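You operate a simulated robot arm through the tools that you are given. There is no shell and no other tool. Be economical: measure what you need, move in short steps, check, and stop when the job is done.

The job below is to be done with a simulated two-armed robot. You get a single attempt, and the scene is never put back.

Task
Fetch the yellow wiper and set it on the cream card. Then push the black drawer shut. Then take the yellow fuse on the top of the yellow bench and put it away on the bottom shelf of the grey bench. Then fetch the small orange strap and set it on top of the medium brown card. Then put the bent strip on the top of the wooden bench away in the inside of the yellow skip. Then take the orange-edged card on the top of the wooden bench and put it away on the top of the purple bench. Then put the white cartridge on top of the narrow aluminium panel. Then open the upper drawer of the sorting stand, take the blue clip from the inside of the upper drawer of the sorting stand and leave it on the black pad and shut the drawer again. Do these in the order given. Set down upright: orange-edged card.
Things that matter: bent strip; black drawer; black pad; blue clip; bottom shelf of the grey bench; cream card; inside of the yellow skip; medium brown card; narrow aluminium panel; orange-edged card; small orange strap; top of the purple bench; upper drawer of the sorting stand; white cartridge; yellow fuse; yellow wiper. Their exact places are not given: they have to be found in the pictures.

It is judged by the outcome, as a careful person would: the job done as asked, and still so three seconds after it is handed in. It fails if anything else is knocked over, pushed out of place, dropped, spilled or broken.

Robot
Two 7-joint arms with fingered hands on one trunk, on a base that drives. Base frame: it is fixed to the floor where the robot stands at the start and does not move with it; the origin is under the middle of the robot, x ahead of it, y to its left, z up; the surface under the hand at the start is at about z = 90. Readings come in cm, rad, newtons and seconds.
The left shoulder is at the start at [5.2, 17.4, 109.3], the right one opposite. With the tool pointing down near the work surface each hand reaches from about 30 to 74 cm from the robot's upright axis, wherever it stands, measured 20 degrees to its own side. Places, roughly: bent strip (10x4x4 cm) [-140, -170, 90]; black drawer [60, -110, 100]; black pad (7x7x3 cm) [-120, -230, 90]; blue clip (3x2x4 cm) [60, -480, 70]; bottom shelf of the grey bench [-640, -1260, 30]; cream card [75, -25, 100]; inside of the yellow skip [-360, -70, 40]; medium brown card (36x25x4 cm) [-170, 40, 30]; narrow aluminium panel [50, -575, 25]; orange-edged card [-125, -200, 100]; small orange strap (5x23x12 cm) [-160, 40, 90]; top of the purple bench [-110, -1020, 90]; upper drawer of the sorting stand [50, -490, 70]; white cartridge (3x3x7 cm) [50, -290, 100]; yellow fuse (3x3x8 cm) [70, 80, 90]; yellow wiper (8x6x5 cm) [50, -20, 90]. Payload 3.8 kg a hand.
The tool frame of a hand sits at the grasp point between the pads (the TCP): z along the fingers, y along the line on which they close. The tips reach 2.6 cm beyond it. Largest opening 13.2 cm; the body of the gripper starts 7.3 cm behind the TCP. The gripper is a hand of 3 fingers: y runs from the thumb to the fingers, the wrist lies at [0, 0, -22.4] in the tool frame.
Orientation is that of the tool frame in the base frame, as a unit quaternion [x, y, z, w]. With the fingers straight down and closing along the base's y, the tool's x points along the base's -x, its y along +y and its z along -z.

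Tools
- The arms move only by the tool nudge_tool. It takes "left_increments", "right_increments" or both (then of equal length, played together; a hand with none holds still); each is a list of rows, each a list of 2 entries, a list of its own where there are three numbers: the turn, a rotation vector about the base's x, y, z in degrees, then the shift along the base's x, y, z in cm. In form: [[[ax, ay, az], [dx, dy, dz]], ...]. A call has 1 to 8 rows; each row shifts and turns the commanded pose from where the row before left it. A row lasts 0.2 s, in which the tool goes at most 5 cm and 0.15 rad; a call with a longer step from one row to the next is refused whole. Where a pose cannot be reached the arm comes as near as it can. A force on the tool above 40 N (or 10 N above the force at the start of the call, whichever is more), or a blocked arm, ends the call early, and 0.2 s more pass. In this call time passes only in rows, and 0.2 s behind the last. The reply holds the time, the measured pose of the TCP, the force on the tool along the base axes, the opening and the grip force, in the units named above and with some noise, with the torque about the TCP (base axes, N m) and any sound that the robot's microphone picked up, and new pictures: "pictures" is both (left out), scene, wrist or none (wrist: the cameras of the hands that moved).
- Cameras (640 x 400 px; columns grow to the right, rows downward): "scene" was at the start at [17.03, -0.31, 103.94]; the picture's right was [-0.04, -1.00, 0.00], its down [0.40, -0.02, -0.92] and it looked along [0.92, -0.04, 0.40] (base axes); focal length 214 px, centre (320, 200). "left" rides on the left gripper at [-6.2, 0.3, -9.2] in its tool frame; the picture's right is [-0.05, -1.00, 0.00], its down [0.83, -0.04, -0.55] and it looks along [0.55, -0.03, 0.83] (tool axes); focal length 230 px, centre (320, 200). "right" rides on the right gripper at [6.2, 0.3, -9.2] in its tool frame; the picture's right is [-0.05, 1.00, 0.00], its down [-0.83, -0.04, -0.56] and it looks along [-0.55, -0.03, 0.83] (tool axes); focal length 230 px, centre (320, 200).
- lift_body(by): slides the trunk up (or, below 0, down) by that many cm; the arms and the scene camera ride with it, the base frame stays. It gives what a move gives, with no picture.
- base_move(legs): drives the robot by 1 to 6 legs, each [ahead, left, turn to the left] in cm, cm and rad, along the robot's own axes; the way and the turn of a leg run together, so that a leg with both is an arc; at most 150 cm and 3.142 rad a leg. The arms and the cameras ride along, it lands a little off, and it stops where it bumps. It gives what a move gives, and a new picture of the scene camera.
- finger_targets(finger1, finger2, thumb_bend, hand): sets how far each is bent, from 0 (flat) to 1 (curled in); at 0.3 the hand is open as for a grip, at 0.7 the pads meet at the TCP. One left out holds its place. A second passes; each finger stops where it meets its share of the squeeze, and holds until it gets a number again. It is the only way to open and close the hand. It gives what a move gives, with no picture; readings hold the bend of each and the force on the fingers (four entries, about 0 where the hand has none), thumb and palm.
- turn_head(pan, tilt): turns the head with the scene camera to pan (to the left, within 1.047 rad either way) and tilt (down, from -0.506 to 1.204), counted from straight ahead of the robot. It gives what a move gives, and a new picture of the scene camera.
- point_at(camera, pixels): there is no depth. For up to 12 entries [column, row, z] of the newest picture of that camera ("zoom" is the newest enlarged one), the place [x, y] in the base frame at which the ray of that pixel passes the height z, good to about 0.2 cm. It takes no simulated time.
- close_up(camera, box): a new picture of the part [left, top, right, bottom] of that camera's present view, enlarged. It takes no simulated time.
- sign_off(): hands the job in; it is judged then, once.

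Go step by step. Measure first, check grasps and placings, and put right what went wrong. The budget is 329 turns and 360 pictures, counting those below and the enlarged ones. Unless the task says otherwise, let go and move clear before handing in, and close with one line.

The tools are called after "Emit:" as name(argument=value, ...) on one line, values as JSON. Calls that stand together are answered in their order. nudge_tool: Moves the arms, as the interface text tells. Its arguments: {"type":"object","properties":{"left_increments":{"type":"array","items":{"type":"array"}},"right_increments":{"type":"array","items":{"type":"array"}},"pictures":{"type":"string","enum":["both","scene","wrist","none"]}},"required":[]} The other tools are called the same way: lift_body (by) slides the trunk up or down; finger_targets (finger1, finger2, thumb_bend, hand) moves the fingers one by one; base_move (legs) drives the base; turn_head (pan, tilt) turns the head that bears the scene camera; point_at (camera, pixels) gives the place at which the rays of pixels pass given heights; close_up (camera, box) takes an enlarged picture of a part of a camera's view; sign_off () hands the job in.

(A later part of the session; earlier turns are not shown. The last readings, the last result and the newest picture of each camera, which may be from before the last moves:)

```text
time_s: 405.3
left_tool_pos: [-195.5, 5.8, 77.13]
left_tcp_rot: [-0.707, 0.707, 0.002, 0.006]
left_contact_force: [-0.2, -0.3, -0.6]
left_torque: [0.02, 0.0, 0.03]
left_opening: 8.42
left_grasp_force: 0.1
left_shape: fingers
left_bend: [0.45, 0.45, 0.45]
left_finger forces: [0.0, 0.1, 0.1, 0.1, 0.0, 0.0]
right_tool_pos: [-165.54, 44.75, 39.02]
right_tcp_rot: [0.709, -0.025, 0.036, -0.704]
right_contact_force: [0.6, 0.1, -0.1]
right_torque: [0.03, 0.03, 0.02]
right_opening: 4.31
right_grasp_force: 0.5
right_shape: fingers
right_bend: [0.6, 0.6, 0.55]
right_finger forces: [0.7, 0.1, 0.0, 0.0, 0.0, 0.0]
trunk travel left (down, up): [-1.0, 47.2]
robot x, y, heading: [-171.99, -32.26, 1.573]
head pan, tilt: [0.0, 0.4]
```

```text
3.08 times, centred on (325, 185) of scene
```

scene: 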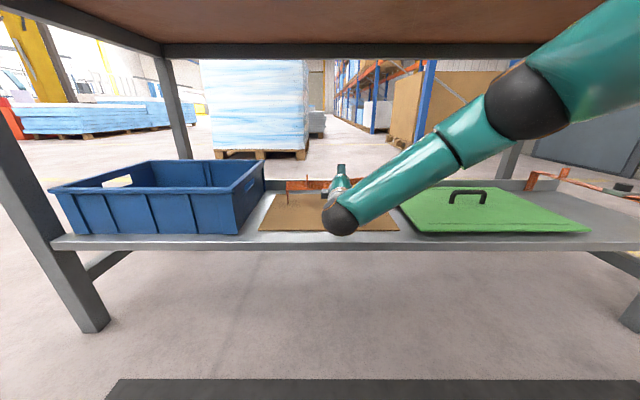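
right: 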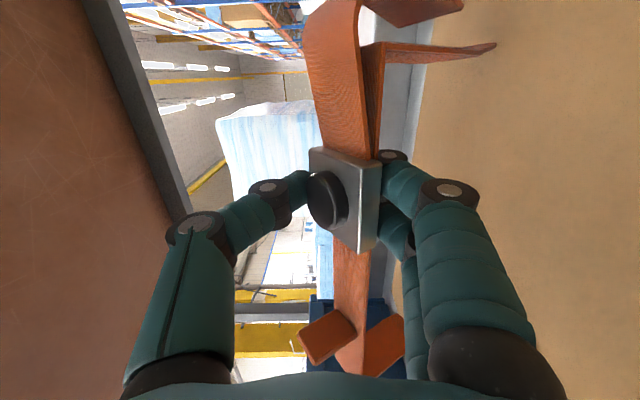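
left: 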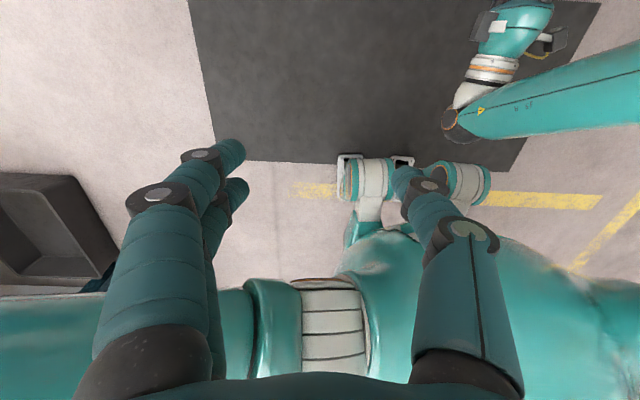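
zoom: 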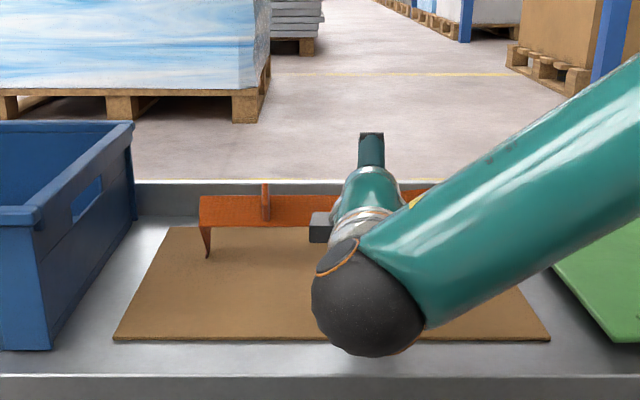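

The strap was tilted in the grip, with its top face towards me, and leans on the fingers. I re-grip, lift a bit, and pitch the hand down ~40° so that its legs are vertical before setting it down.

Emit:
finger_targets(hand="right", finger1=0.85, finger2=0.85, thumb_bend=0.85)

Emit:
nudge_tool(right_increments=[[[0, 0, 0], [0, 0, 2.5]], [[0, 0, 0], [0, 0, 2.5]], [[-8, 0, 0], [0, 0, 0.5]], [[-8, 0, 0], [0, 0, 0.5]], [[-8, 0, 0], [0, 0, 0.5]]])

Emit:
close_up(camera="scene", box=[230, 120, 420, 250])

```text
time_s: 406.3
left_tool_pos: [-195.46, 5.72, 77.11]
left_tcp_rot: [-0.707, 0.707, 0.003, 0.006]
left_contact_force: [0.4, -0.6, -0.2]
left_torque: [-0.04, 0.0, -0.02]
left_opening: 8.44
left_grasp_force: 0.0
left_shape: fingers
left_bend: [0.45, 0.45, 0.45]
left_finger forces: [0.0, 0.1, 0.0, 0.0, 0.1, 0.1]
right_tool_pos: [-165.53, 44.78, 39.07]
right_tcp_rot: [0.709, -0.027, 0.036, -0.704]
right_contact_force: [-0.3, -0.4, -1.3]
right_torque: [0.01, 0.01, 0.0]
right_opening: 0.0
right_grasp_force: 0.1
right_shape: fingers
right_bend: [0.82, 0.82, 0.77]
right_finger forces: [0.0, 0.9, 0.0, 0.0, 0.1, 0.0]
trunk travel left (down, up): [-1.0, 47.2]
robot x, y, heading: [-171.33, -32.52, 1.571]
head pan, tilt: [0.0, 0.4]
```

```text
time_s: 407.5
left_tool_pos: [-195.53, 5.78, 77.07]
left_tcp_rot: [-0.707, 0.707, 0.003, 0.004]
left_contact_force: [0.2, -0.1, 0.4]
left_torque: [-0.04, -0.01, 0.01]
left_opening: 8.39
left_grasp_force: 0.0
left_shape: fingers
left_bend: [0.45, 0.45, 0.45]
left_finger forces: [0.0, 0.0, 0.0, 0.0, 0.1, 0.1]
right_tool_pos: [-165.52, 44.79, 45.54]
right_tcp_rot: [0.84, -0.017, 0.042, -0.54]
right_contact_force: [-0.4, -0.4, -1.3]
right_torque: [0.01, 0.0, -0.02]
right_opening: 0.0
right_grasp_force: 0.2
right_shape: fingers
right_bend: [0.82, 0.82, 0.77]
right_finger forces: [0.0, 0.5, 0.1, 0.0, 0.1, 0.0]
trunk travel left (down, up): [-1.0, 47.2]
robot x, y, heading: [-171.81, -32.49, 1.571]
head pan, tilt: [0.0, 0.4]
```

scene: 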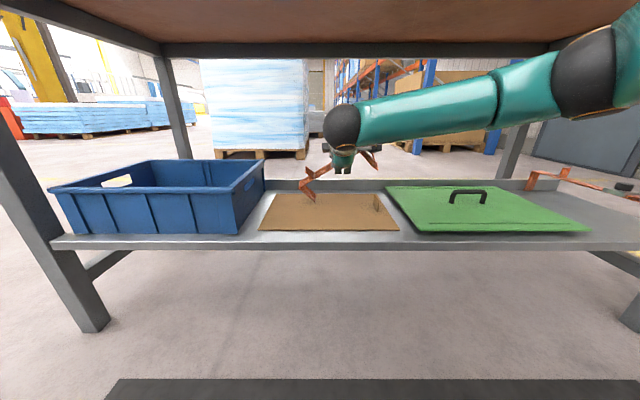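
right: 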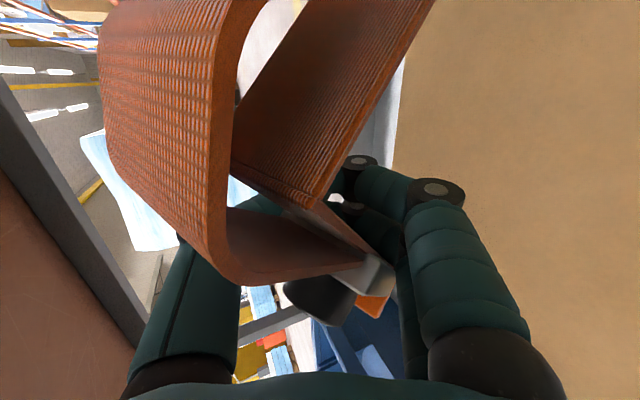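

```text
3.08 times, centred on (325, 185) of scene
```

zoom: 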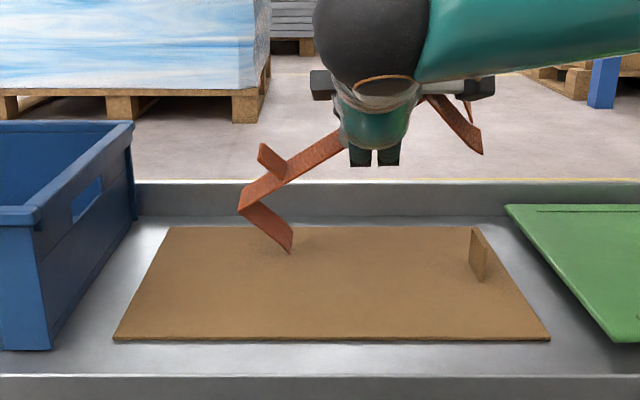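

The re-grip missed: the strap is now draped over the closed hand with one foot on the card. I level the hand and lower gently so the strap comes to rest on the card.

Emit:
nudge_tool(right_increments=[[[6, 0, 0], [0, 0, -0.5]], [[6, 0, 0], [0, 0, -1]], [[6, 0, 0], [0, 0, -1]], [[6, 0, 0], [0, 0, -1]]])

Emit:
close_up(camera="scene", box=[230, 120, 420, 250])

```text
time_s: 408.5
left_tool_pos: [-195.44, 5.82, 77.14]
left_tcp_rot: [-0.706, 0.708, 0.001, 0.004]
left_contact_force: [-0.1, 0.0, -0.7]
left_torque: [0.0, 0.0, 0.01]
left_opening: 8.44
left_grasp_force: 0.1
left_shape: fingers
left_bend: [0.45, 0.45, 0.45]
left_finger forces: [0.1, 0.0, 0.0, 0.0, 0.0, 0.1]
right_tool_pos: [-165.52, 44.76, 41.97]
right_tcp_rot: [0.709, -0.027, 0.037, -0.704]
right_contact_force: [0.1, -0.6, -1.5]
right_torque: [0.01, -0.01, -0.01]
right_opening: 0.0
right_grasp_force: 0.4
right_shape: fingers
right_bend: [0.82, 0.82, 0.77]
right_finger forces: [0.0, 0.7, 0.0, 0.0, 0.0, 0.0]
trunk travel left (down, up): [-1.0, 47.2]
robot x, y, heading: [-171.83, -32.22, 1.574]
head pan, tilt: [0.0, 0.4]
```

scene: 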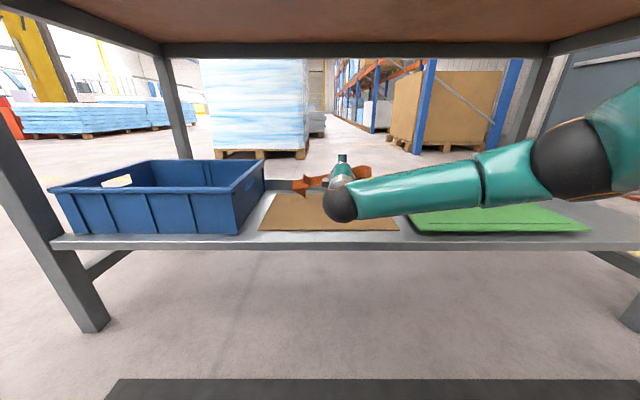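
right: 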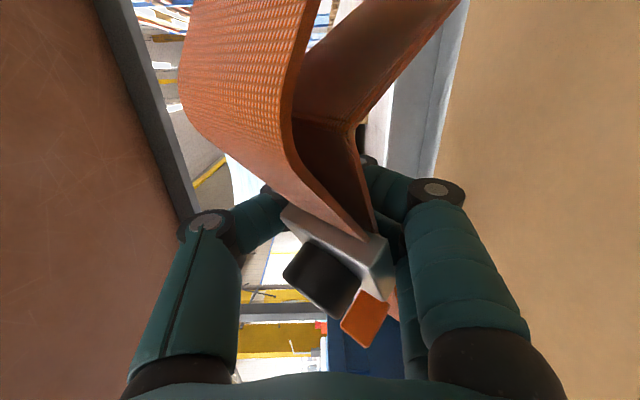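

```text
3.08 times, centred on (325, 185) of scene
```

zoom: 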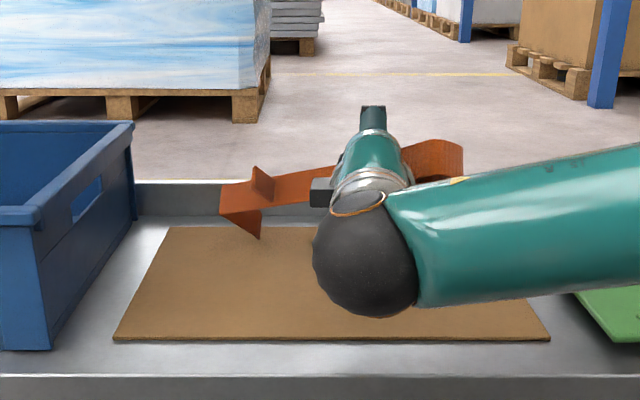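

The strap is caged loosely inside the hand. I move 4 cm deeper and lower until it rests on the card.

Emit:
nudge_tool(right_increments=[[[0, 0, 0], [0, 4, 0]], [[0, 0, 0], [-1, 0, -1]], [[0, 0, 0], [-1, 0, -1]], [[0, 0, 0], [0, 0, -1]], [[0, 0, 0], [0, 0, -1]]])

Emit:
close_up(camera="scene", box=[230, 120, 420, 250])

```text
time_s: 409.7
left_tool_pos: [-195.42, 5.85, 77.04]
left_tcp_rot: [-0.707, 0.708, 0.002, 0.005]
left_contact_force: [-0.3, -0.5, 0.8]
left_torque: [0.01, 0.0, -0.01]
left_opening: 8.42
left_grasp_force: 0.1
left_shape: fingers
left_bend: [0.45, 0.45, 0.45]
left_finger forces: [0.0, 0.0, 0.0, 0.1, 0.0, 0.1]
right_tool_pos: [-167.69, 48.68, 37.88]
right_tcp_rot: [0.708, -0.027, 0.036, -0.705]
right_contact_force: [-0.8, 0.0, -0.7]
right_torque: [0.0, 0.01, 0.01]
right_opening: 0.02
right_grasp_force: 0.3
right_shape: fingers
right_bend: [0.82, 0.82, 0.77]
right_finger forces: [0.0, 0.9, 0.1, 0.1, 0.0, 0.0]
trunk travel left (down, up): [-1.0, 47.2]
robot x, y, heading: [-171.26, -32.44, 1.574]
head pan, tilt: [0.0, 0.4]
```

scene: 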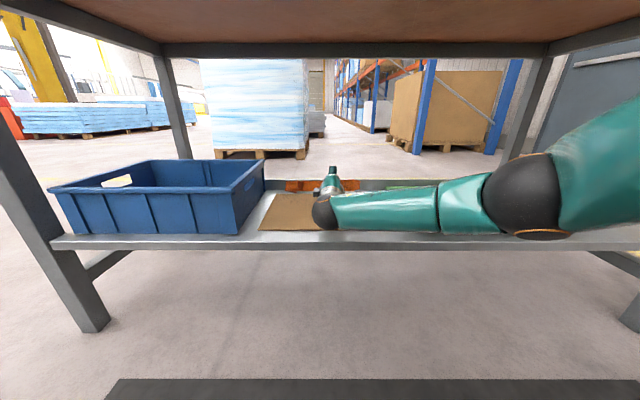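
right: 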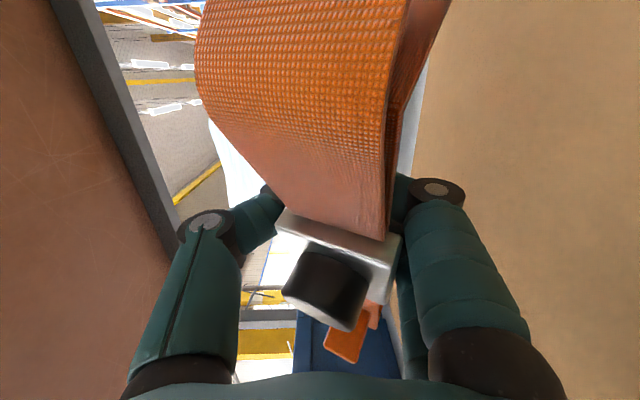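

```text
3.08 times, centred on (325, 185) of scene
```

zoom: 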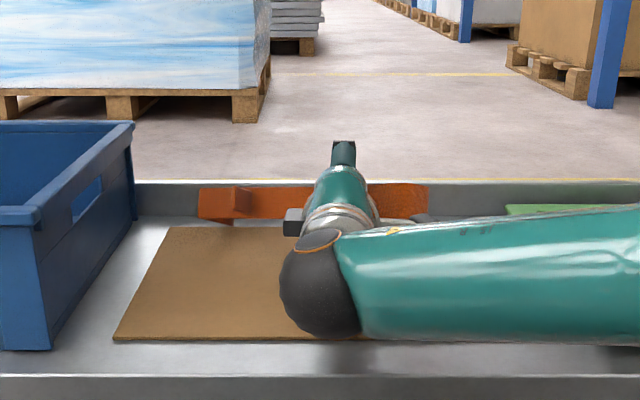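

The strap's band now faces me, nearly on its side, legs pointing to the back. I lower a little more to see contact.

Emit:
nudge_tool(right_increments=[[[0, 0, 0], [0, 0, -0.7]], [[0, 0, 0], [0, 0, -0.7]]])

Emit:
close_up(camera="scene", box=[230, 120, 420, 250])

```text
time_s: 410.3
left_tool_pos: [-195.45, 5.87, 77.14]
left_tcp_rot: [-0.707, 0.707, 0.002, 0.005]
left_contact_force: [-0.4, 0.6, 0.0]
left_torque: [0.03, -0.01, -0.03]
left_opening: 8.41
left_grasp_force: 0.0
left_shape: fingers
left_bend: [0.45, 0.45, 0.45]
left_finger forces: [0.0, 0.0, 0.0, 0.0, 0.0, 0.0]
right_tool_pos: [-167.69, 48.72, 36.57]
right_tcp_rot: [0.709, -0.027, 0.036, -0.704]
right_contact_force: [-0.1, 0.0, -0.5]
right_torque: [0.03, -0.01, 0.02]
right_opening: 0.0
right_grasp_force: 0.3
right_shape: fingers
right_bend: [0.82, 0.82, 0.77]
right_finger forces: [0.1, 0.8, 0.0, 0.1, 0.0, 0.1]
trunk travel left (down, up): [-1.0, 47.2]
robot x, y, heading: [-171.68, -32.38, 1.577]
head pan, tilt: [0.0, 0.4]
```

scene: 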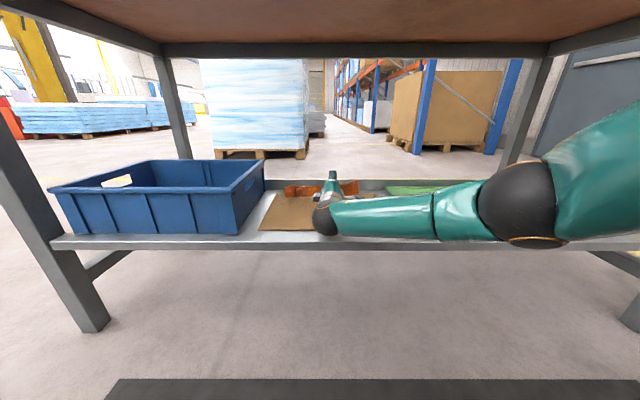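
right: 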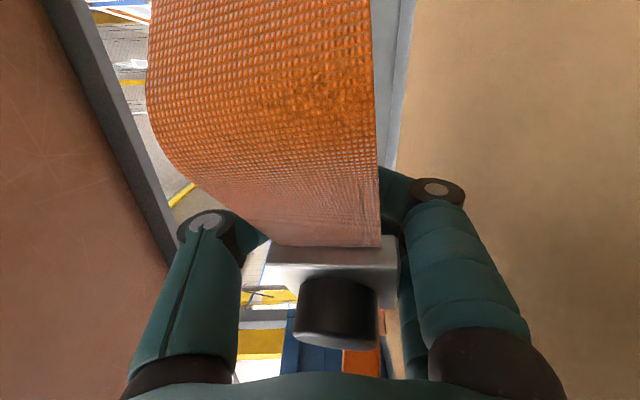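

```text
3.08 times, centred on (325, 185) of scene
```

zoom: 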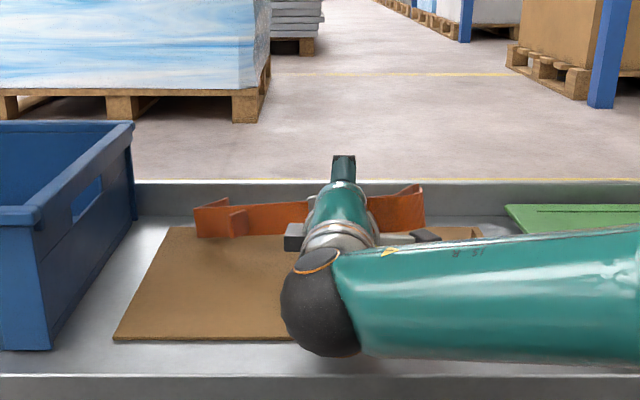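

The band sits between the palm and curled fingertips. I open the thumb upward and the fingers partly, to let it settle on the card.

Emit:
finger_targets(hand="right", finger1=0.55, finger2=0.55, thumb_bend=0.3)

Emit:
close_up(camera="right", box=[0, 0, 640, 400])

Emit:
close_up(camera="scene", box=[230, 120, 420, 250])

```text
time_s: 411.3
left_tool_pos: [-195.44, 5.74, 77.11]
left_tcp_rot: [-0.707, 0.707, 0.002, 0.004]
left_contact_force: [-0.3, -1.1, 0.0]
left_torque: [-0.03, 0.01, 0.02]
left_opening: 8.44
left_grasp_force: 0.0
left_shape: fingers
left_bend: [0.45, 0.45, 0.45]
left_finger forces: [0.0, 0.1, 0.1, 0.1, 0.0, 0.0]
right_tool_pos: [-167.66, 48.61, 36.73]
right_tcp_rot: [0.708, -0.027, 0.036, -0.705]
right_contact_force: [0.3, 0.2, -1.5]
right_torque: [0.02, 0.01, 0.03]
right_opening: 9.27
right_grasp_force: 0.0
right_shape: fingers
right_bend: [0.55, 0.55, 0.3]
right_finger forces: [0.3, 0.3, 0.0, 0.0, 0.0, 0.0]
trunk travel left (down, up): [-1.0, 47.2]
robot x, y, heading: [-171.46, -32.37, 1.573]
head pan, tilt: [0.0, 0.4]
```

```text
1.00 times, centred on (320, 200) of right (not enlarged: the box is as wide or as high as the picture)
```

zoom: 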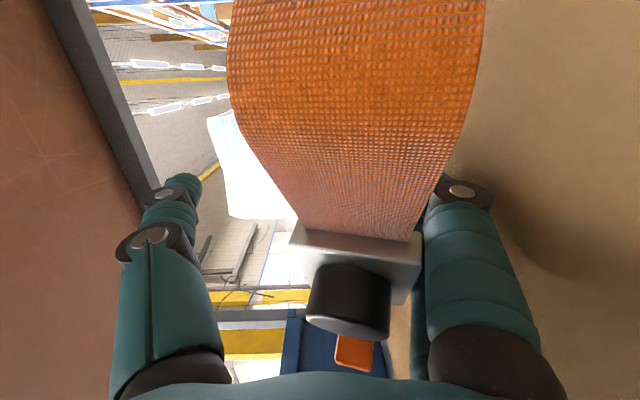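

```text
3.08 times, centred on (325, 185) of scene
```

zoom: 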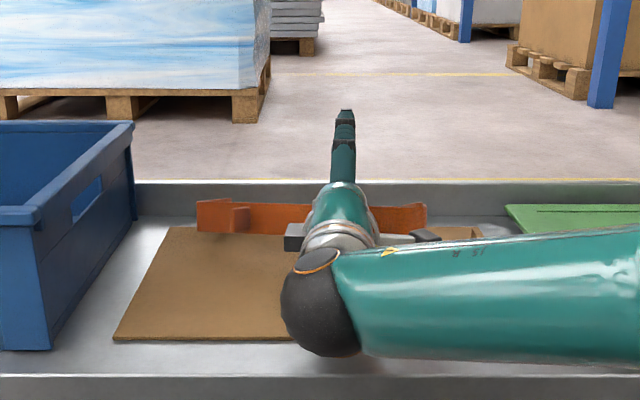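

Emit:
nudge_tool(right_increments=[[[0, 0, 0], [0, 0, -0.6]], [[0, 0, 0], [0, 0, -0.6]], [[0, 0, 0], [0, 0, -0.6]]], pictures="wrist")

Emit:
close_up(camera="scene", box=[230, 120, 420, 250])

```text
time_s: 412.1
left_tool_pos: [-195.53, 5.51, 77.26]
left_tcp_rot: [0.707, -0.707, -0.003, -0.006]
left_contact_force: [0.1, 0.6, -0.3]
left_torque: [0.05, -0.02, 0.01]
left_opening: 8.44
left_grasp_force: 0.0
left_shape: fingers
left_bend: [0.45, 0.45, 0.45]
left_finger forces: [0.1, 0.1, 0.1, 0.0, 0.1, 0.0]
right_tool_pos: [-167.75, 48.8, 35.48]
right_tcp_rot: [-0.704, 0.027, -0.035, 0.709]
right_contact_force: [3.7, -4.7, 31.2]
right_torque: [-1.15, -0.2, -0.08]
right_opening: 8.35
right_grasp_force: 16.3
right_shape: fingers
right_bend: [0.56, 0.56, 0.3]
right_finger forces: [15.7, 17.2, 0.0, 0.0, 0.0, 0.0]
trunk travel left (down, up): [-1.0, 47.2]
robot x, y, heading: [-171.48, -32.39, 1.576]
head pan, tilt: [0.0, 0.4]
```

right: 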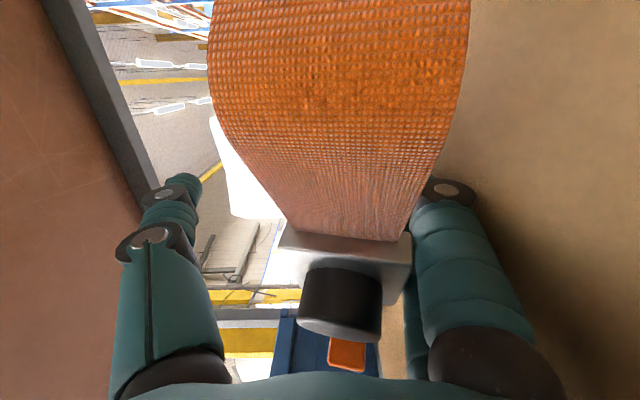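

```text
3.08 times, centred on (325, 185) of scene
```

zoom: 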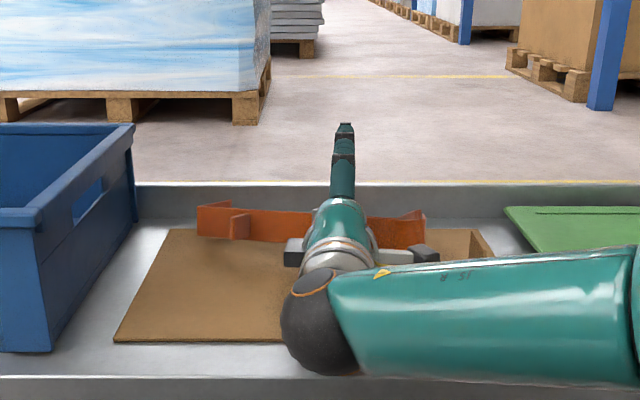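

The fingers touch the card. I ease up 0.7 and slide the hand out backwards.

Emit:
nudge_tool(right_increments=[[[0, 0, 0], [0, 0, 0.8]], [[0, 0, 0], [0, -2.5, 0]], [[0, 0, 0], [0, -2.5, 0]]], pictures="wrist")

Emit:
close_up(camera="scene", box=[230, 120, 420, 250])

```text
time_s: 412.9
left_tool_pos: [-195.52, 5.73, 77.06]
left_tcp_rot: [0.707, -0.707, -0.002, -0.005]
left_contact_force: [0.8, 0.7, -0.7]
left_torque: [-0.02, -0.03, 0.0]
left_opening: 8.41
left_grasp_force: 0.0
left_shape: fingers
left_bend: [0.45, 0.45, 0.45]
left_finger forces: [0.0, 0.1, 0.0, 0.0, 0.0, 0.1]
right_tool_pos: [-167.71, 43.83, 35.66]
right_tcp_rot: [0.708, -0.027, 0.036, -0.705]
right_contact_force: [-0.1, 4.6, 11.9]
right_torque: [-0.13, 0.06, -0.06]
right_opening: 8.74
right_grasp_force: 6.8
right_shape: fingers
right_bend: [0.56, 0.56, 0.3]
right_finger forces: [5.6, 7.6, 0.1, 0.0, 0.0, 0.0]
trunk travel left (down, up): [-1.0, 47.2]
robot x, y, heading: [-171.67, -32.41, 1.576]
head pan, tilt: [0.0, 0.4]
```

right: 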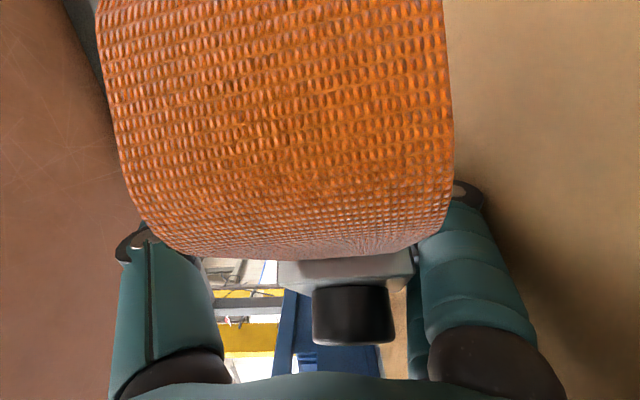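

```text
3.08 times, centred on (325, 185) of scene
```

zoom: 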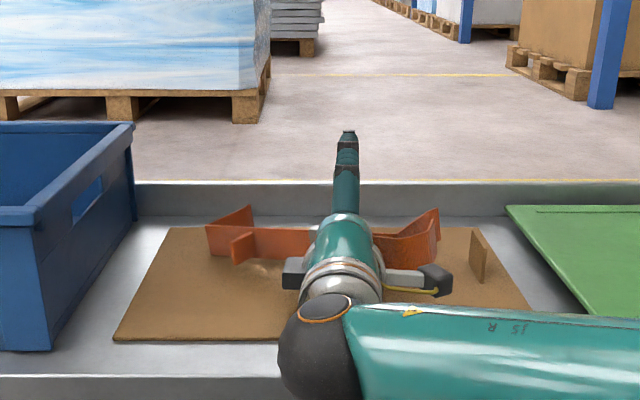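

The curled fingertips drag the strap along. I straighten the fingers while raising the hand correspondingly, so that they can slide out from underneath.

Emit:
nudge_tool(right_increments=[[[0, 0, 0], [0, 1, 1.0]]], pictures="none")

Emit:
finger_targets(hand="right", finger1=0.45, finger2=0.45, thumb_bend=0.2)

Emit:
nudge_tool(right_increments=[[[0, 0, 0], [0, 0, 1.5]]], pictures="none")

Emit:
finger_targets(hand="right", finger1=0.3, finger2=0.3, thumb_bend=0.1)

Emit:
close_up(camera="right", box=[0, 0, 640, 400])

Emit:
close_up(camera="scene", box=[230, 120, 420, 250])

```text
time_s: 413.3
left_tool_pos: [-195.54, 5.86, 77.16]
left_tcp_rot: [0.707, -0.707, -0.003, -0.005]
left_contact_force: [0.0, -0.5, 0.5]
left_torque: [-0.05, 0.02, 0.02]
left_opening: 8.42
left_grasp_force: 0.0
left_shape: fingers
left_bend: [0.45, 0.45, 0.45]
left_finger forces: [0.1, 0.0, 0.0, 0.1, 0.0, 0.0]
right_tool_pos: [-167.56, 44.58, 36.32]
right_tcp_rot: [0.71, -0.026, 0.038, -0.703]
right_contact_force: [0.6, 0.2, 0.2]
right_torque: [0.0, 0.01, -0.03]
right_opening: 9.24
right_grasp_force: 0.1
right_shape: fingers
right_bend: [0.55, 0.55, 0.3]
right_finger forces: [0.0, 0.7, 0.0, 0.0, 0.0, 0.0]
trunk travel left (down, up): [-1.0, 47.2]
robot x, y, heading: [-171.63, -32.46, 1.572]
head pan, tilt: [0.0, 0.4]
```

```text
time_s: 414.3
left_tool_pos: [-195.52, 5.79, 77.09]
left_tcp_rot: [0.707, -0.707, -0.002, -0.005]
left_contact_force: [-0.1, -0.4, 0.8]
left_torque: [-0.02, -0.01, -0.02]
left_opening: 8.4
left_grasp_force: 0.0
left_shape: fingers
left_bend: [0.45, 0.45, 0.45]
left_finger forces: [0.0, 0.1, 0.1, 0.0, 0.0, 0.0]
right_tool_pos: [-167.66, 44.69, 36.44]
right_tcp_rot: [0.708, -0.027, 0.036, -0.705]
right_contact_force: [-0.1, -0.8, 1.1]
right_torque: [0.01, -0.05, -0.02]
right_opening: 11.93
right_grasp_force: 0.0
right_shape: fingers
right_bend: [0.45, 0.46, 0.2]
right_finger forces: [0.6, 0.9, 0.1, 0.0, 0.0, 0.0]
trunk travel left (down, up): [-1.0, 47.2]
robot x, y, heading: [-171.31, -32.57, 1.58]
head pan, tilt: [0.0, 0.4]
```

```text
time_s: 414.7
left_tool_pos: [-195.57, 5.76, 77.1]
left_tcp_rot: [0.707, -0.707, -0.002, -0.005]
left_contact_force: [-0.3, 0.9, -0.4]
left_torque: [-0.03, -0.01, -0.04]
left_opening: 8.43
left_grasp_force: 0.0
left_shape: fingers
left_bend: [0.45, 0.45, 0.45]
left_finger forces: [0.0, 0.0, 0.0, 0.0, 0.0, 0.1]
right_tool_pos: [-167.67, 44.82, 38.02]
right_tcp_rot: [0.708, -0.026, 0.037, -0.705]
right_contact_force: [-0.3, 0.3, -0.9]
right_torque: [0.01, 0.0, -0.03]
right_opening: 11.97
right_grasp_force: 0.5
right_shape: fingers
right_bend: [0.45, 0.45, 0.2]
right_finger forces: [0.0, 0.8, 0.0, 0.0, 0.0, 0.0]
trunk travel left (down, up): [-1.0, 47.2]
robot x, y, heading: [-171.46, -32.19, 1.569]
head pan, tilt: [0.0, 0.4]
```

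```text
time_s: 415.7
left_tool_pos: [-195.63, 5.64, 77.19]
left_tcp_rot: [0.707, -0.707, -0.003, -0.005]
left_contact_force: [0.1, -0.5, -0.2]
left_torque: [0.01, 0.0, -0.02]
left_opening: 8.44
left_grasp_force: 0.2
left_shape: fingers
left_bend: [0.45, 0.45, 0.45]
left_finger forces: [0.0, 0.0, 0.0, 0.0, 0.1, 0.1]
right_tool_pos: [-167.73, 44.9, 38.25]
right_tcp_rot: [0.708, -0.026, 0.037, -0.705]
right_contact_force: [0.3, 1.3, 5.3]
right_torque: [0.18, -0.02, 0.03]
right_opening: 14.73
right_grasp_force: 2.2
right_shape: fingers
right_bend: [0.33, 0.33, 0.1]
right_finger forces: [2.3, 3.0, 0.0, 0.0, 0.1, 0.0]
trunk travel left (down, up): [-1.0, 47.2]
robot x, y, heading: [-171.47, -32.35, 1.574]
head pan, tilt: [0.0, 0.4]
```

```text
1.00 times, centred on (320, 200) of right (not enlarged: the box is as wide or as high as the picture)
```

zoom: 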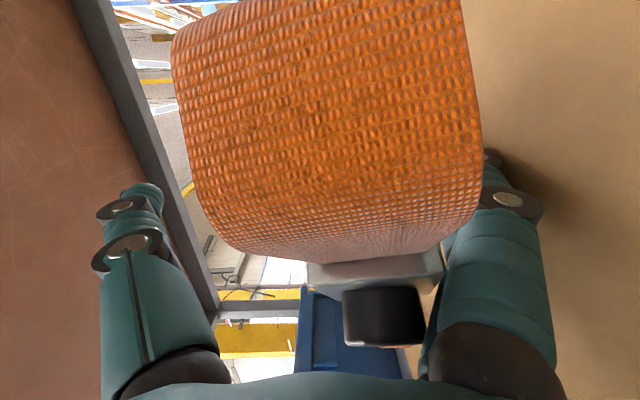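

```text
3.08 times, centred on (325, 185) of scene
```

zoom: 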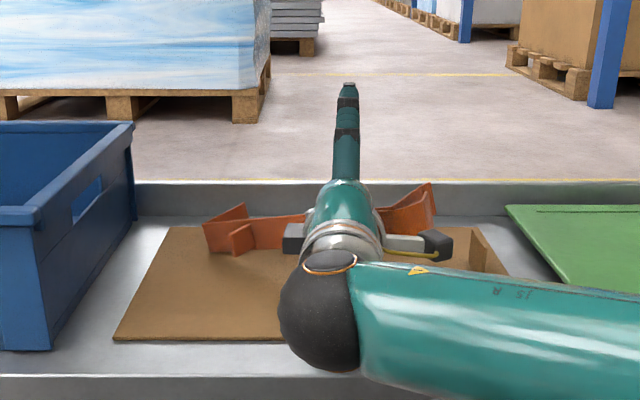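

The fingers are straight now, just touching the card. I withdraw the hand in small steps.

Emit:
nudge_tool(right_increments=[[[0, 0, 0], [0, -2, 0.4]], [[0, 0, 0], [0, -3, 0]], [[0, 0, 0], [0, -3, 0]]], pictures="wrist")

Emit:
close_up(camera="scene", box=[230, 120, 420, 250])

```text
time_s: 416.5
left_tool_pos: [-195.45, 5.84, 77.12]
left_tcp_rot: [-0.707, 0.708, 0.002, 0.005]
left_contact_force: [1.3, 0.6, 0.2]
left_torque: [0.01, 0.01, -0.02]
left_opening: 8.41
left_grasp_force: 0.1
left_shape: fingers
left_bend: [0.45, 0.45, 0.45]
left_finger forces: [0.1, 0.0, 0.0, 0.0, 0.0, 0.0]
right_tool_pos: [-167.73, 36.63, 38.62]
right_tcp_rot: [0.708, -0.027, 0.037, -0.704]
right_contact_force: [0.0, -0.7, 0.5]
right_torque: [0.0, 0.0, -0.01]
right_opening: 15.1
right_grasp_force: 1.1
right_shape: fingers
right_bend: [0.3, 0.3, 0.1]
right_finger forces: [0.1, 1.2, 0.0, 0.1, 0.0, 0.1]
trunk travel left (down, up): [-1.0, 47.2]
robot x, y, heading: [-171.55, -32.25, 1.572]
head pan, tilt: [0.0, 0.4]
```

right: 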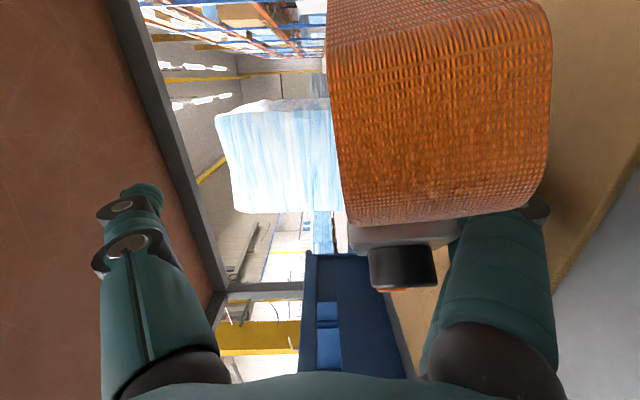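

```text
3.08 times, centred on (325, 185) of scene
```

zoom: 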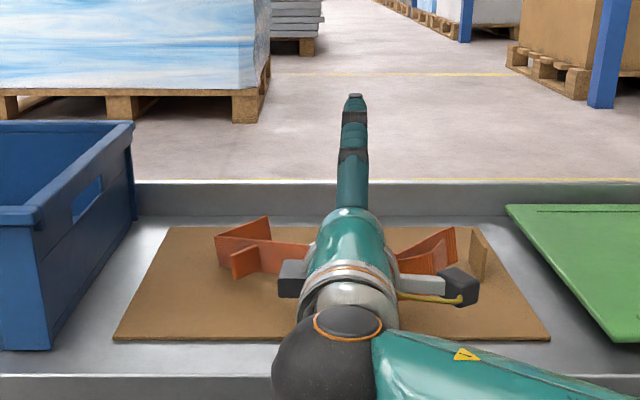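

The hand slides out while the strap stays. I continue.

Emit:
nudge_tool(right_increments=[[[0, 0, 0], [0, -2, 0]], [[0, 0, 0], [0, -2, 0]]], pictures="wrist")

Emit:
close_up(camera="scene", box=[230, 120, 420, 250])

```text
time_s: 417.1
left_tool_pos: [-195.49, 5.78, 77.25]
left_tcp_rot: [-0.707, 0.707, 0.002, 0.005]
left_contact_force: [-0.2, 0.3, -0.2]
left_torque: [-0.02, 0.02, -0.02]
left_opening: 8.42
left_grasp_force: 0.1
left_shape: fingers
left_bend: [0.45, 0.45, 0.45]
left_finger forces: [0.0, 0.0, 0.0, 0.1, 0.0, 0.0]
right_tool_pos: [-167.71, 32.85, 38.46]
right_tcp_rot: [0.708, -0.026, 0.036, -0.705]
right_contact_force: [-0.3, -0.3, -0.9]
right_torque: [0.03, 0.0, 0.01]
right_opening: 15.07
right_grasp_force: 0.9
right_shape: fingers
right_bend: [0.3, 0.31, 0.1]
right_finger forces: [0.2, 1.4, 0.1, 0.1, 0.0, 0.0]
trunk travel left (down, up): [-1.0, 47.2]
robot x, y, heading: [-171.27, -32.06, 1.568]
head pan, tilt: [0.0, 0.4]
```

right: 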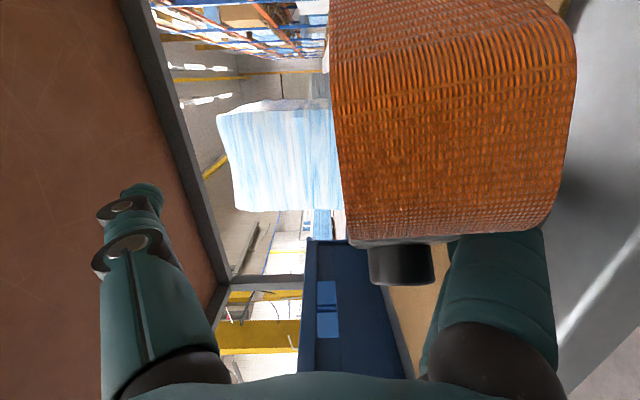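

```text
3.08 times, centred on (325, 185) of scene
```

zoom: 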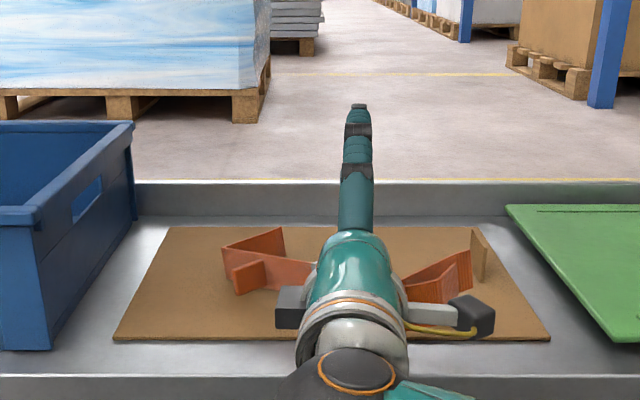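

The fingers carry the strap along. I'll push it back in and pitch the fingers down like a ramp so that the strap slides off forward onto the card.

Emit:
nudge_tool(right_increments=[[[0, 0, 0], [0, 3, 0.3]], [[0, 0, 0], [0, 3, 0.2]], [[0, 0, 0], [0, 3, 0]], [[-8, 0, 0], [0, 0.3, 0.1]], [[-8, 0, 0], [0, 0.3, 0.1]], [[-8, 0, 0], [0, 0.3, 0.1]], [[-8, 0, 0], [0, 0.3, 0.1]]], pictures="wrist")

Emit:
close_up(camera="scene", box=[230, 120, 420, 250])

```text
time_s: 418.7
left_tool_pos: [-195.46, 5.66, 77.12]
left_tcp_rot: [0.708, -0.706, -0.002, -0.005]
left_contact_force: [0.2, 0.7, -0.9]
left_torque: [0.01, -0.02, 0.01]
left_opening: 8.39
left_grasp_force: 0.1
left_shape: fingers
left_bend: [0.45, 0.45, 0.45]
left_finger forces: [0.0, 0.1, 0.0, 0.0, 0.0, 0.0]
right_tool_pos: [-167.48, 43.18, 39.47]
right_tcp_rot: [0.875, -0.015, 0.043, -0.481]
right_contact_force: [-0.6, 0.5, -0.1]
right_torque: [-0.02, 0.02, 0.01]
right_opening: 15.13
right_grasp_force: 0.1
right_shape: fingers
right_bend: [0.3, 0.3, 0.1]
right_finger forces: [0.0, 0.1, 0.0, 0.0, 0.0, 0.0]
trunk travel left (down, up): [-1.0, 47.2]
robot x, y, heading: [-171.87, -32.53, 1.571]
head pan, tilt: [0.0, 0.4]
```

right: 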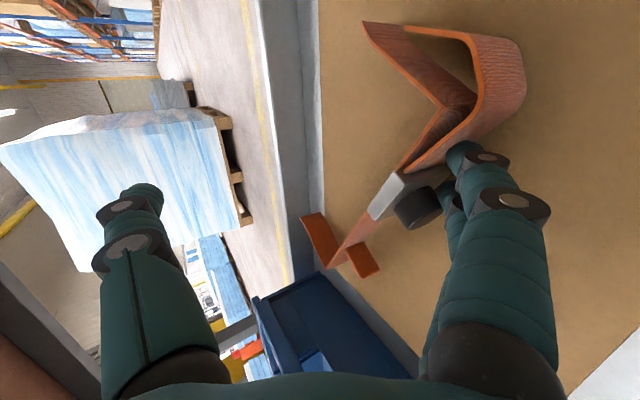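

```text
3.08 times, centred on (325, 185) of scene
```

zoom: 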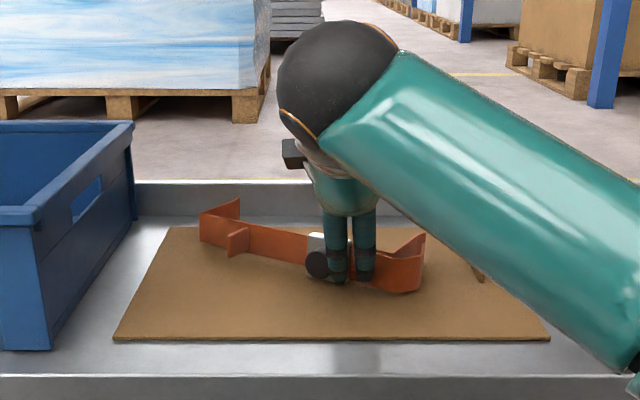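

The strap slid off and lies on the card, free of the fingers. I withdraw the hand back and then check.

Emit:
nudge_tool(right_increments=[[[0, 0, 0], [0, -3, 0.3]], [[0, 0, 0], [0, -4, 1]], [[0, 0, 0], [0, -4, 1]], [[0, 0, 0], [0, -4.5, 0]], [[0, 0, 0], [0, -4.5, 0]], [[0, 0, 0], [0, -4.5, 0]], [[0, 0, 0], [0, -4.5, 0]]], pictures="scene")

Emit:
close_up(camera="scene", box=[230, 120, 420, 250])

```text
time_s: 420.3
left_tool_pos: [-195.58, 5.77, 77.13]
left_tcp_rot: [0.707, -0.707, -0.002, -0.005]
left_contact_force: [0.4, 0.1, 0.3]
left_torque: [-0.03, -0.01, 0.03]
left_opening: 8.45
left_grasp_force: 0.0
left_shape: fingers
left_bend: [0.45, 0.45, 0.45]
left_finger forces: [0.0, 0.1, 0.0, 0.0, 0.0, 0.1]
right_tool_pos: [-167.55, 13.94, 41.87]
right_tcp_rot: [0.875, -0.015, 0.042, -0.482]
right_contact_force: [-0.5, -0.3, 0.1]
right_torque: [0.0, 0.01, -0.02]
right_opening: 15.11
right_grasp_force: 0.1
right_shape: fingers
right_bend: [0.3, 0.3, 0.1]
right_finger forces: [0.0, 0.1, 0.0, 0.0, 0.0, 0.0]
trunk travel left (down, up): [-1.0, 47.2]
robot x, y, heading: [-171.35, -32.36, 1.572]
head pan, tilt: [0.0, 0.4]
```

scene: 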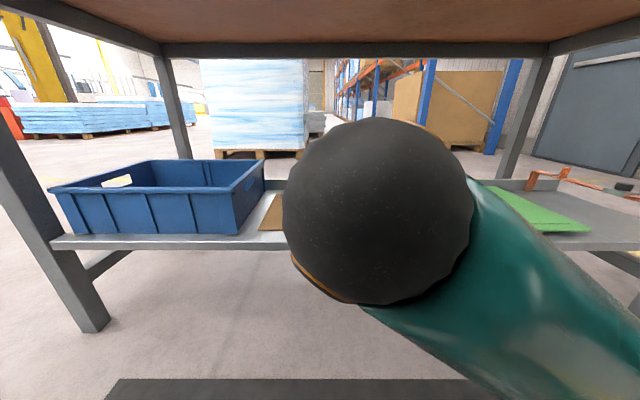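

```text
3.08 times, centred on (325, 185) of scene
```

zoom: 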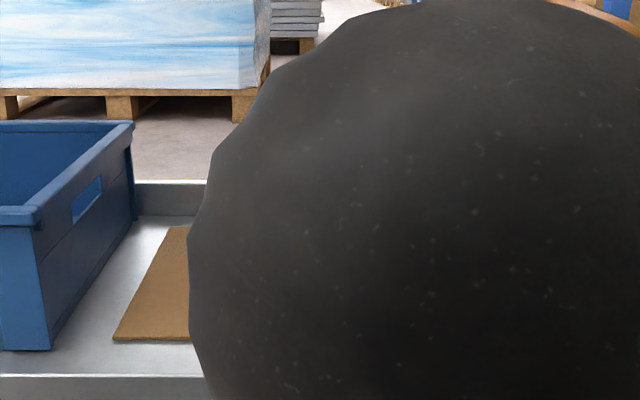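

The wrist blocks the view. I back the base off and swing the right hand aside.

Emit:
base_move(legs=[[-12, 0, 0]])

Emit:
nudge_tool(right_increments=[[[5, 0, 0], [4, 0, 2]], [[0, 0, 0], [4.5, 0, 2]], [[0, 0, 0], [4.5, 0, 2]], [[0, 0, 0], [4.5, 0, 2]], [[0, 0, 0], [4.5, 0, 2]]], pictures="scene")

Emit:
close_up(camera="scene", box=[230, 140, 400, 240])

```text
time_s: 421.6
left_tool_pos: [-195.51, -6.1, 77.14]
left_tcp_rot: [0.707, -0.707, -0.002, -0.004]
left_contact_force: [0.1, 0.4, -0.5]
left_torque: [0.01, 0.02, -0.02]
left_opening: 8.42
left_grasp_force: 0.1
left_shape: fingers
left_bend: [0.45, 0.45, 0.45]
left_finger forces: [0.0, 0.0, 0.0, 0.1, 0.0, 0.1]
right_tool_pos: [-167.58, 2.06, 41.63]
right_tcp_rot: [0.875, -0.016, 0.043, -0.482]
right_contact_force: [-0.3, -0.8, 0.4]
right_torque: [0.01, 0.02, -0.04]
right_opening: 15.11
right_grasp_force: 0.1
right_shape: fingers
right_bend: [0.3, 0.3, 0.1]
right_finger forces: [0.1, 0.0, 0.1, 0.1, 0.0, 0.0]
trunk travel left (down, up): [-1.0, 47.2]
robot x, y, heading: [-171.67, -44.26, 1.573]
head pan, tilt: [0.0, 0.4]
```

scene: 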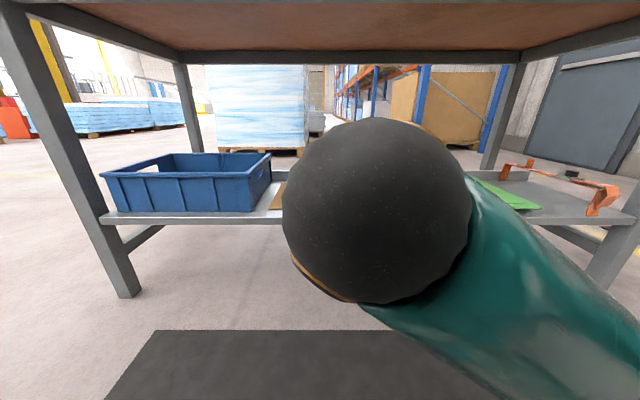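

```text
time_s: 422.8
left_tool_pos: [-195.34, -6.21, 77.17]
left_tcp_rot: [-0.707, 0.707, 0.002, 0.003]
left_contact_force: [0.1, 0.1, -0.9]
left_torque: [0.0, 0.0, -0.01]
left_opening: 8.41
left_grasp_force: 0.1
left_shape: fingers
left_bend: [0.45, 0.45, 0.45]
left_finger forces: [0.0, 0.1, 0.1, 0.1, 0.0, 0.1]
right_tool_pos: [-162.72, 2.14, 44.16]
right_tcp_rot: [0.853, -0.018, 0.042, -0.52]
right_contact_force: [-0.1, -0.4, -0.8]
right_torque: [0.0, 0.0, 0.01]
right_opening: 15.13
right_grasp_force: 0.1
right_shape: fingers
right_bend: [0.3, 0.3, 0.1]
right_finger forces: [0.0, 0.1, 0.1, 0.1, 0.0, 0.1]
right hand out of reach, approached as far as the arm can: row 2, 3, 4, 5
trunk travel left (down, up): [-1.0, 47.2]
robot x, y, heading: [-171.48, -44.56, 1.575]
head pan, tilt: [0.0, 0.4]
```

scene: 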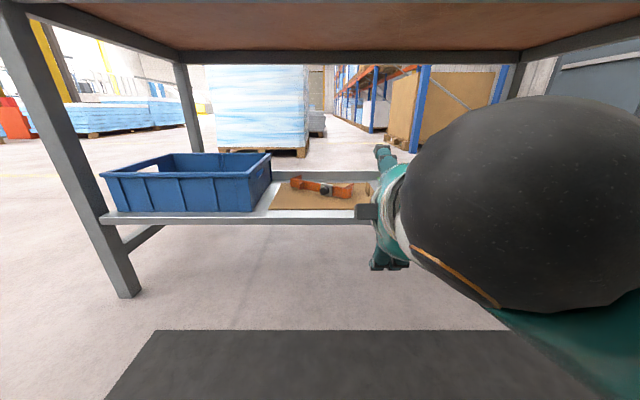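

```text
3.76 times, centred on (315, 190) of scene
```

zoom: 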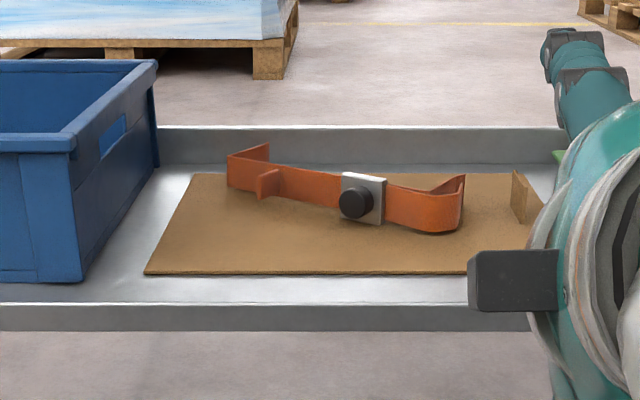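

The strap lies on the card. I measure how well it's within it.

Emit:
point_at(camera="zoom", pixels=[[228, 188, 30.5], [430, 232, 30.5], [345, 213, 30.5], [268, 145, 33.5], [462, 178, 33.5], [195, 175, 30.3], [516, 172, 30.3], [145, 273, 30.3], [240, 155, 30]])

```text
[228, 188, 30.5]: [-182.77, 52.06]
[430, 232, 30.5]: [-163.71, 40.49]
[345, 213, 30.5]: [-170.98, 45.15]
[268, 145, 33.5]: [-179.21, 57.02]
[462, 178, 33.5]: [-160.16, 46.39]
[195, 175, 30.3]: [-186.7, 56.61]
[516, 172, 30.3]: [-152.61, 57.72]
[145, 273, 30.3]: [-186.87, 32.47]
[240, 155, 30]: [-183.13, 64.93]
```

All of the strap lies within the card. Next the bent strip: I raise the trunk and bring the right hand back to pointing straight down.

Emit:
lift_body(by=39)

Emit:
nudge_tool(right_increments=[[[-8, 0, 0], [2, 0, 1]], [[-8, 0, 0], [2, 0, 1]], [[-8, 0, 0], [2, 0, 1]], [[-8, 0, 0], [2, 0, 1]], [[-8, 0, 0], [2, 0, 1]], [[-8, 0, 0], [2, 0, 1]], [[-8, 0, 0], [2, 0, 1]], [[-7, 0, 0], [2, 0, 1]]], pictures="none")

Emit:
nudge_tool(right_increments=[[[0, 0, -8], [1, 0, 0]], [[0, 0, -8], [1, 0, 0]], [[0, 0, -8], [1, 0, 0]], [[0, 0, -8], [1, 0, 0]], [[0, 0, -8], [1, 0, 0]], [[0, 0, -8], [1, 0, 0]], [[0, 0, -8], [1, 0, 0]], [[0, 0, -8], [0, 0, 0]]], pictures="none")

Emit:
nudge_tool(right_increments=[[[0, 0, -8.5], [0, 0, 0]], [[0, 0, -8.5], [0, 0, 0]], [[0, 0, -8.5], [0, 0, 0]]], pictures="scene")

```text
time_s: 426.5
left_tool_pos: [-195.42, -6.19, 116.03]
left_tcp_rot: [0.707, -0.707, -0.002, -0.004]
left_contact_force: [0.1, 0.6, -0.3]
left_torque: [-0.01, -0.03, 0.01]
left_opening: 8.42
left_grasp_force: 0.0
left_shape: fingers
left_bend: [0.45, 0.45, 0.45]
left_finger forces: [0.0, 0.1, 0.0, 0.1, 0.0, 0.0]
right_tool_pos: [-162.82, 2.03, 83.1]
right_tcp_rot: [0.854, -0.017, 0.042, -0.519]
right_contact_force: [0.7, 0.2, 0.2]
right_torque: [-0.01, 0.02, 0.01]
right_opening: 15.13
right_grasp_force: 0.0
right_shape: fingers
right_bend: [0.3, 0.3, 0.1]
right_finger forces: [0.0, 0.0, 0.1, 0.0, 0.0, 0.0]
trunk travel left (down, up): [-40.0, 8.2]
robot x, y, heading: [-171.09, -44.48, 1.576]
head pan, tilt: [0.0, 0.4]
```

```text
time_s: 428.3
left_tool_pos: [-195.34, -6.0, 116.09]
left_tcp_rot: [0.708, -0.707, -0.003, -0.004]
left_contact_force: [-0.5, 0.2, 0.1]
left_torque: [0.0, 0.01, -0.02]
left_opening: 8.44
left_grasp_force: 0.1
left_shape: fingers
left_bend: [0.45, 0.45, 0.45]
left_finger forces: [0.1, 0.1, 0.1, 0.1, 0.0, 0.1]
right_tool_pos: [-150.34, 11.12, 75.69]
right_tcp_rot: [0.997, 0.022, 0.035, -0.064]
right_contact_force: [-0.2, -1.0, 0.1]
right_torque: [0.02, -0.02, -0.03]
right_opening: 15.12
right_grasp_force: 0.1
right_shape: fingers
right_bend: [0.3, 0.3, 0.1]
right_finger forces: [0.0, 0.1, 0.1, 0.1, 0.1, 0.1]
right hand out of reach, approached as far as the arm can: row 3, 4, 5, 6, 7, 8
trunk travel left (down, up): [-40.0, 8.2]
robot x, y, heading: [-171.29, -44.26, 1.571]
head pan, tilt: [0.0, 0.4]
```

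```text
time_s: 430.1
left_tool_pos: [-195.44, -6.25, 116.17]
left_tcp_rot: [0.707, -0.707, -0.002, -0.004]
left_contact_force: [-1.0, -0.3, 0.3]
left_torque: [0.0, 0.0, 0.0]
left_opening: 8.42
left_grasp_force: 0.1
left_shape: fingers
left_bend: [0.45, 0.45, 0.45]
left_finger forces: [0.1, 0.0, 0.0, 0.0, 0.0, 0.1]
right_tool_pos: [-141.77, 9.8, 75.34]
right_tcp_rot: [0.849, -0.525, 0.049, 0.003]
right_contact_force: [-0.2, -0.2, 1.1]
right_torque: [0.0, -0.03, 0.0]
right_opening: 15.13
right_grasp_force: 0.1
right_shape: fingers
right_bend: [0.3, 0.3, 0.1]
right_finger forces: [0.0, 0.0, 0.0, 0.1, 0.0, 0.0]
trunk travel left (down, up): [-40.0, 8.2]
robot x, y, heading: [-171.37, -44.42, 1.569]
head pan, tilt: [0.0, 0.4]
```

```text
time_s: 430.9
left_tool_pos: [-195.58, -6.1, 116.1]
left_tcp_rot: [0.708, -0.707, -0.002, -0.004]
left_contact_force: [-0.9, 0.0, 1.0]
left_torque: [0.0, 0.03, 0.0]
left_opening: 8.43
left_grasp_force: 0.0
left_shape: fingers
left_bend: [0.45, 0.45, 0.45]
left_finger forces: [0.0, 0.1, 0.1, 0.0, 0.0, 0.0]
right_tool_pos: [-141.83, 9.9, 75.35]
right_tcp_rot: [0.713, -0.7, 0.046, 0.012]
right_contact_force: [-0.7, -0.1, 0.2]
right_torque: [-0.01, -0.01, 0.02]
right_opening: 15.1
right_grasp_force: 0.1
right_shape: fingers
right_bend: [0.3, 0.3, 0.1]
right_finger forces: [0.0, 0.0, 0.1, 0.0, 0.1, 0.0]
trunk travel left (down, up): [-40.0, 8.2]
robot x, y, heading: [-171.9, -44.05, 1.574]
head pan, tilt: [0.0, 0.4]
```

scene: 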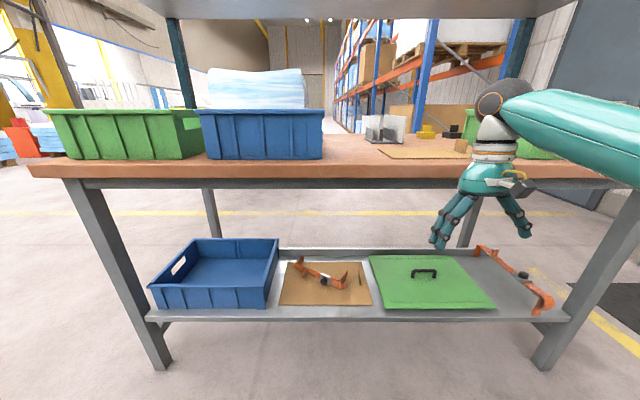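

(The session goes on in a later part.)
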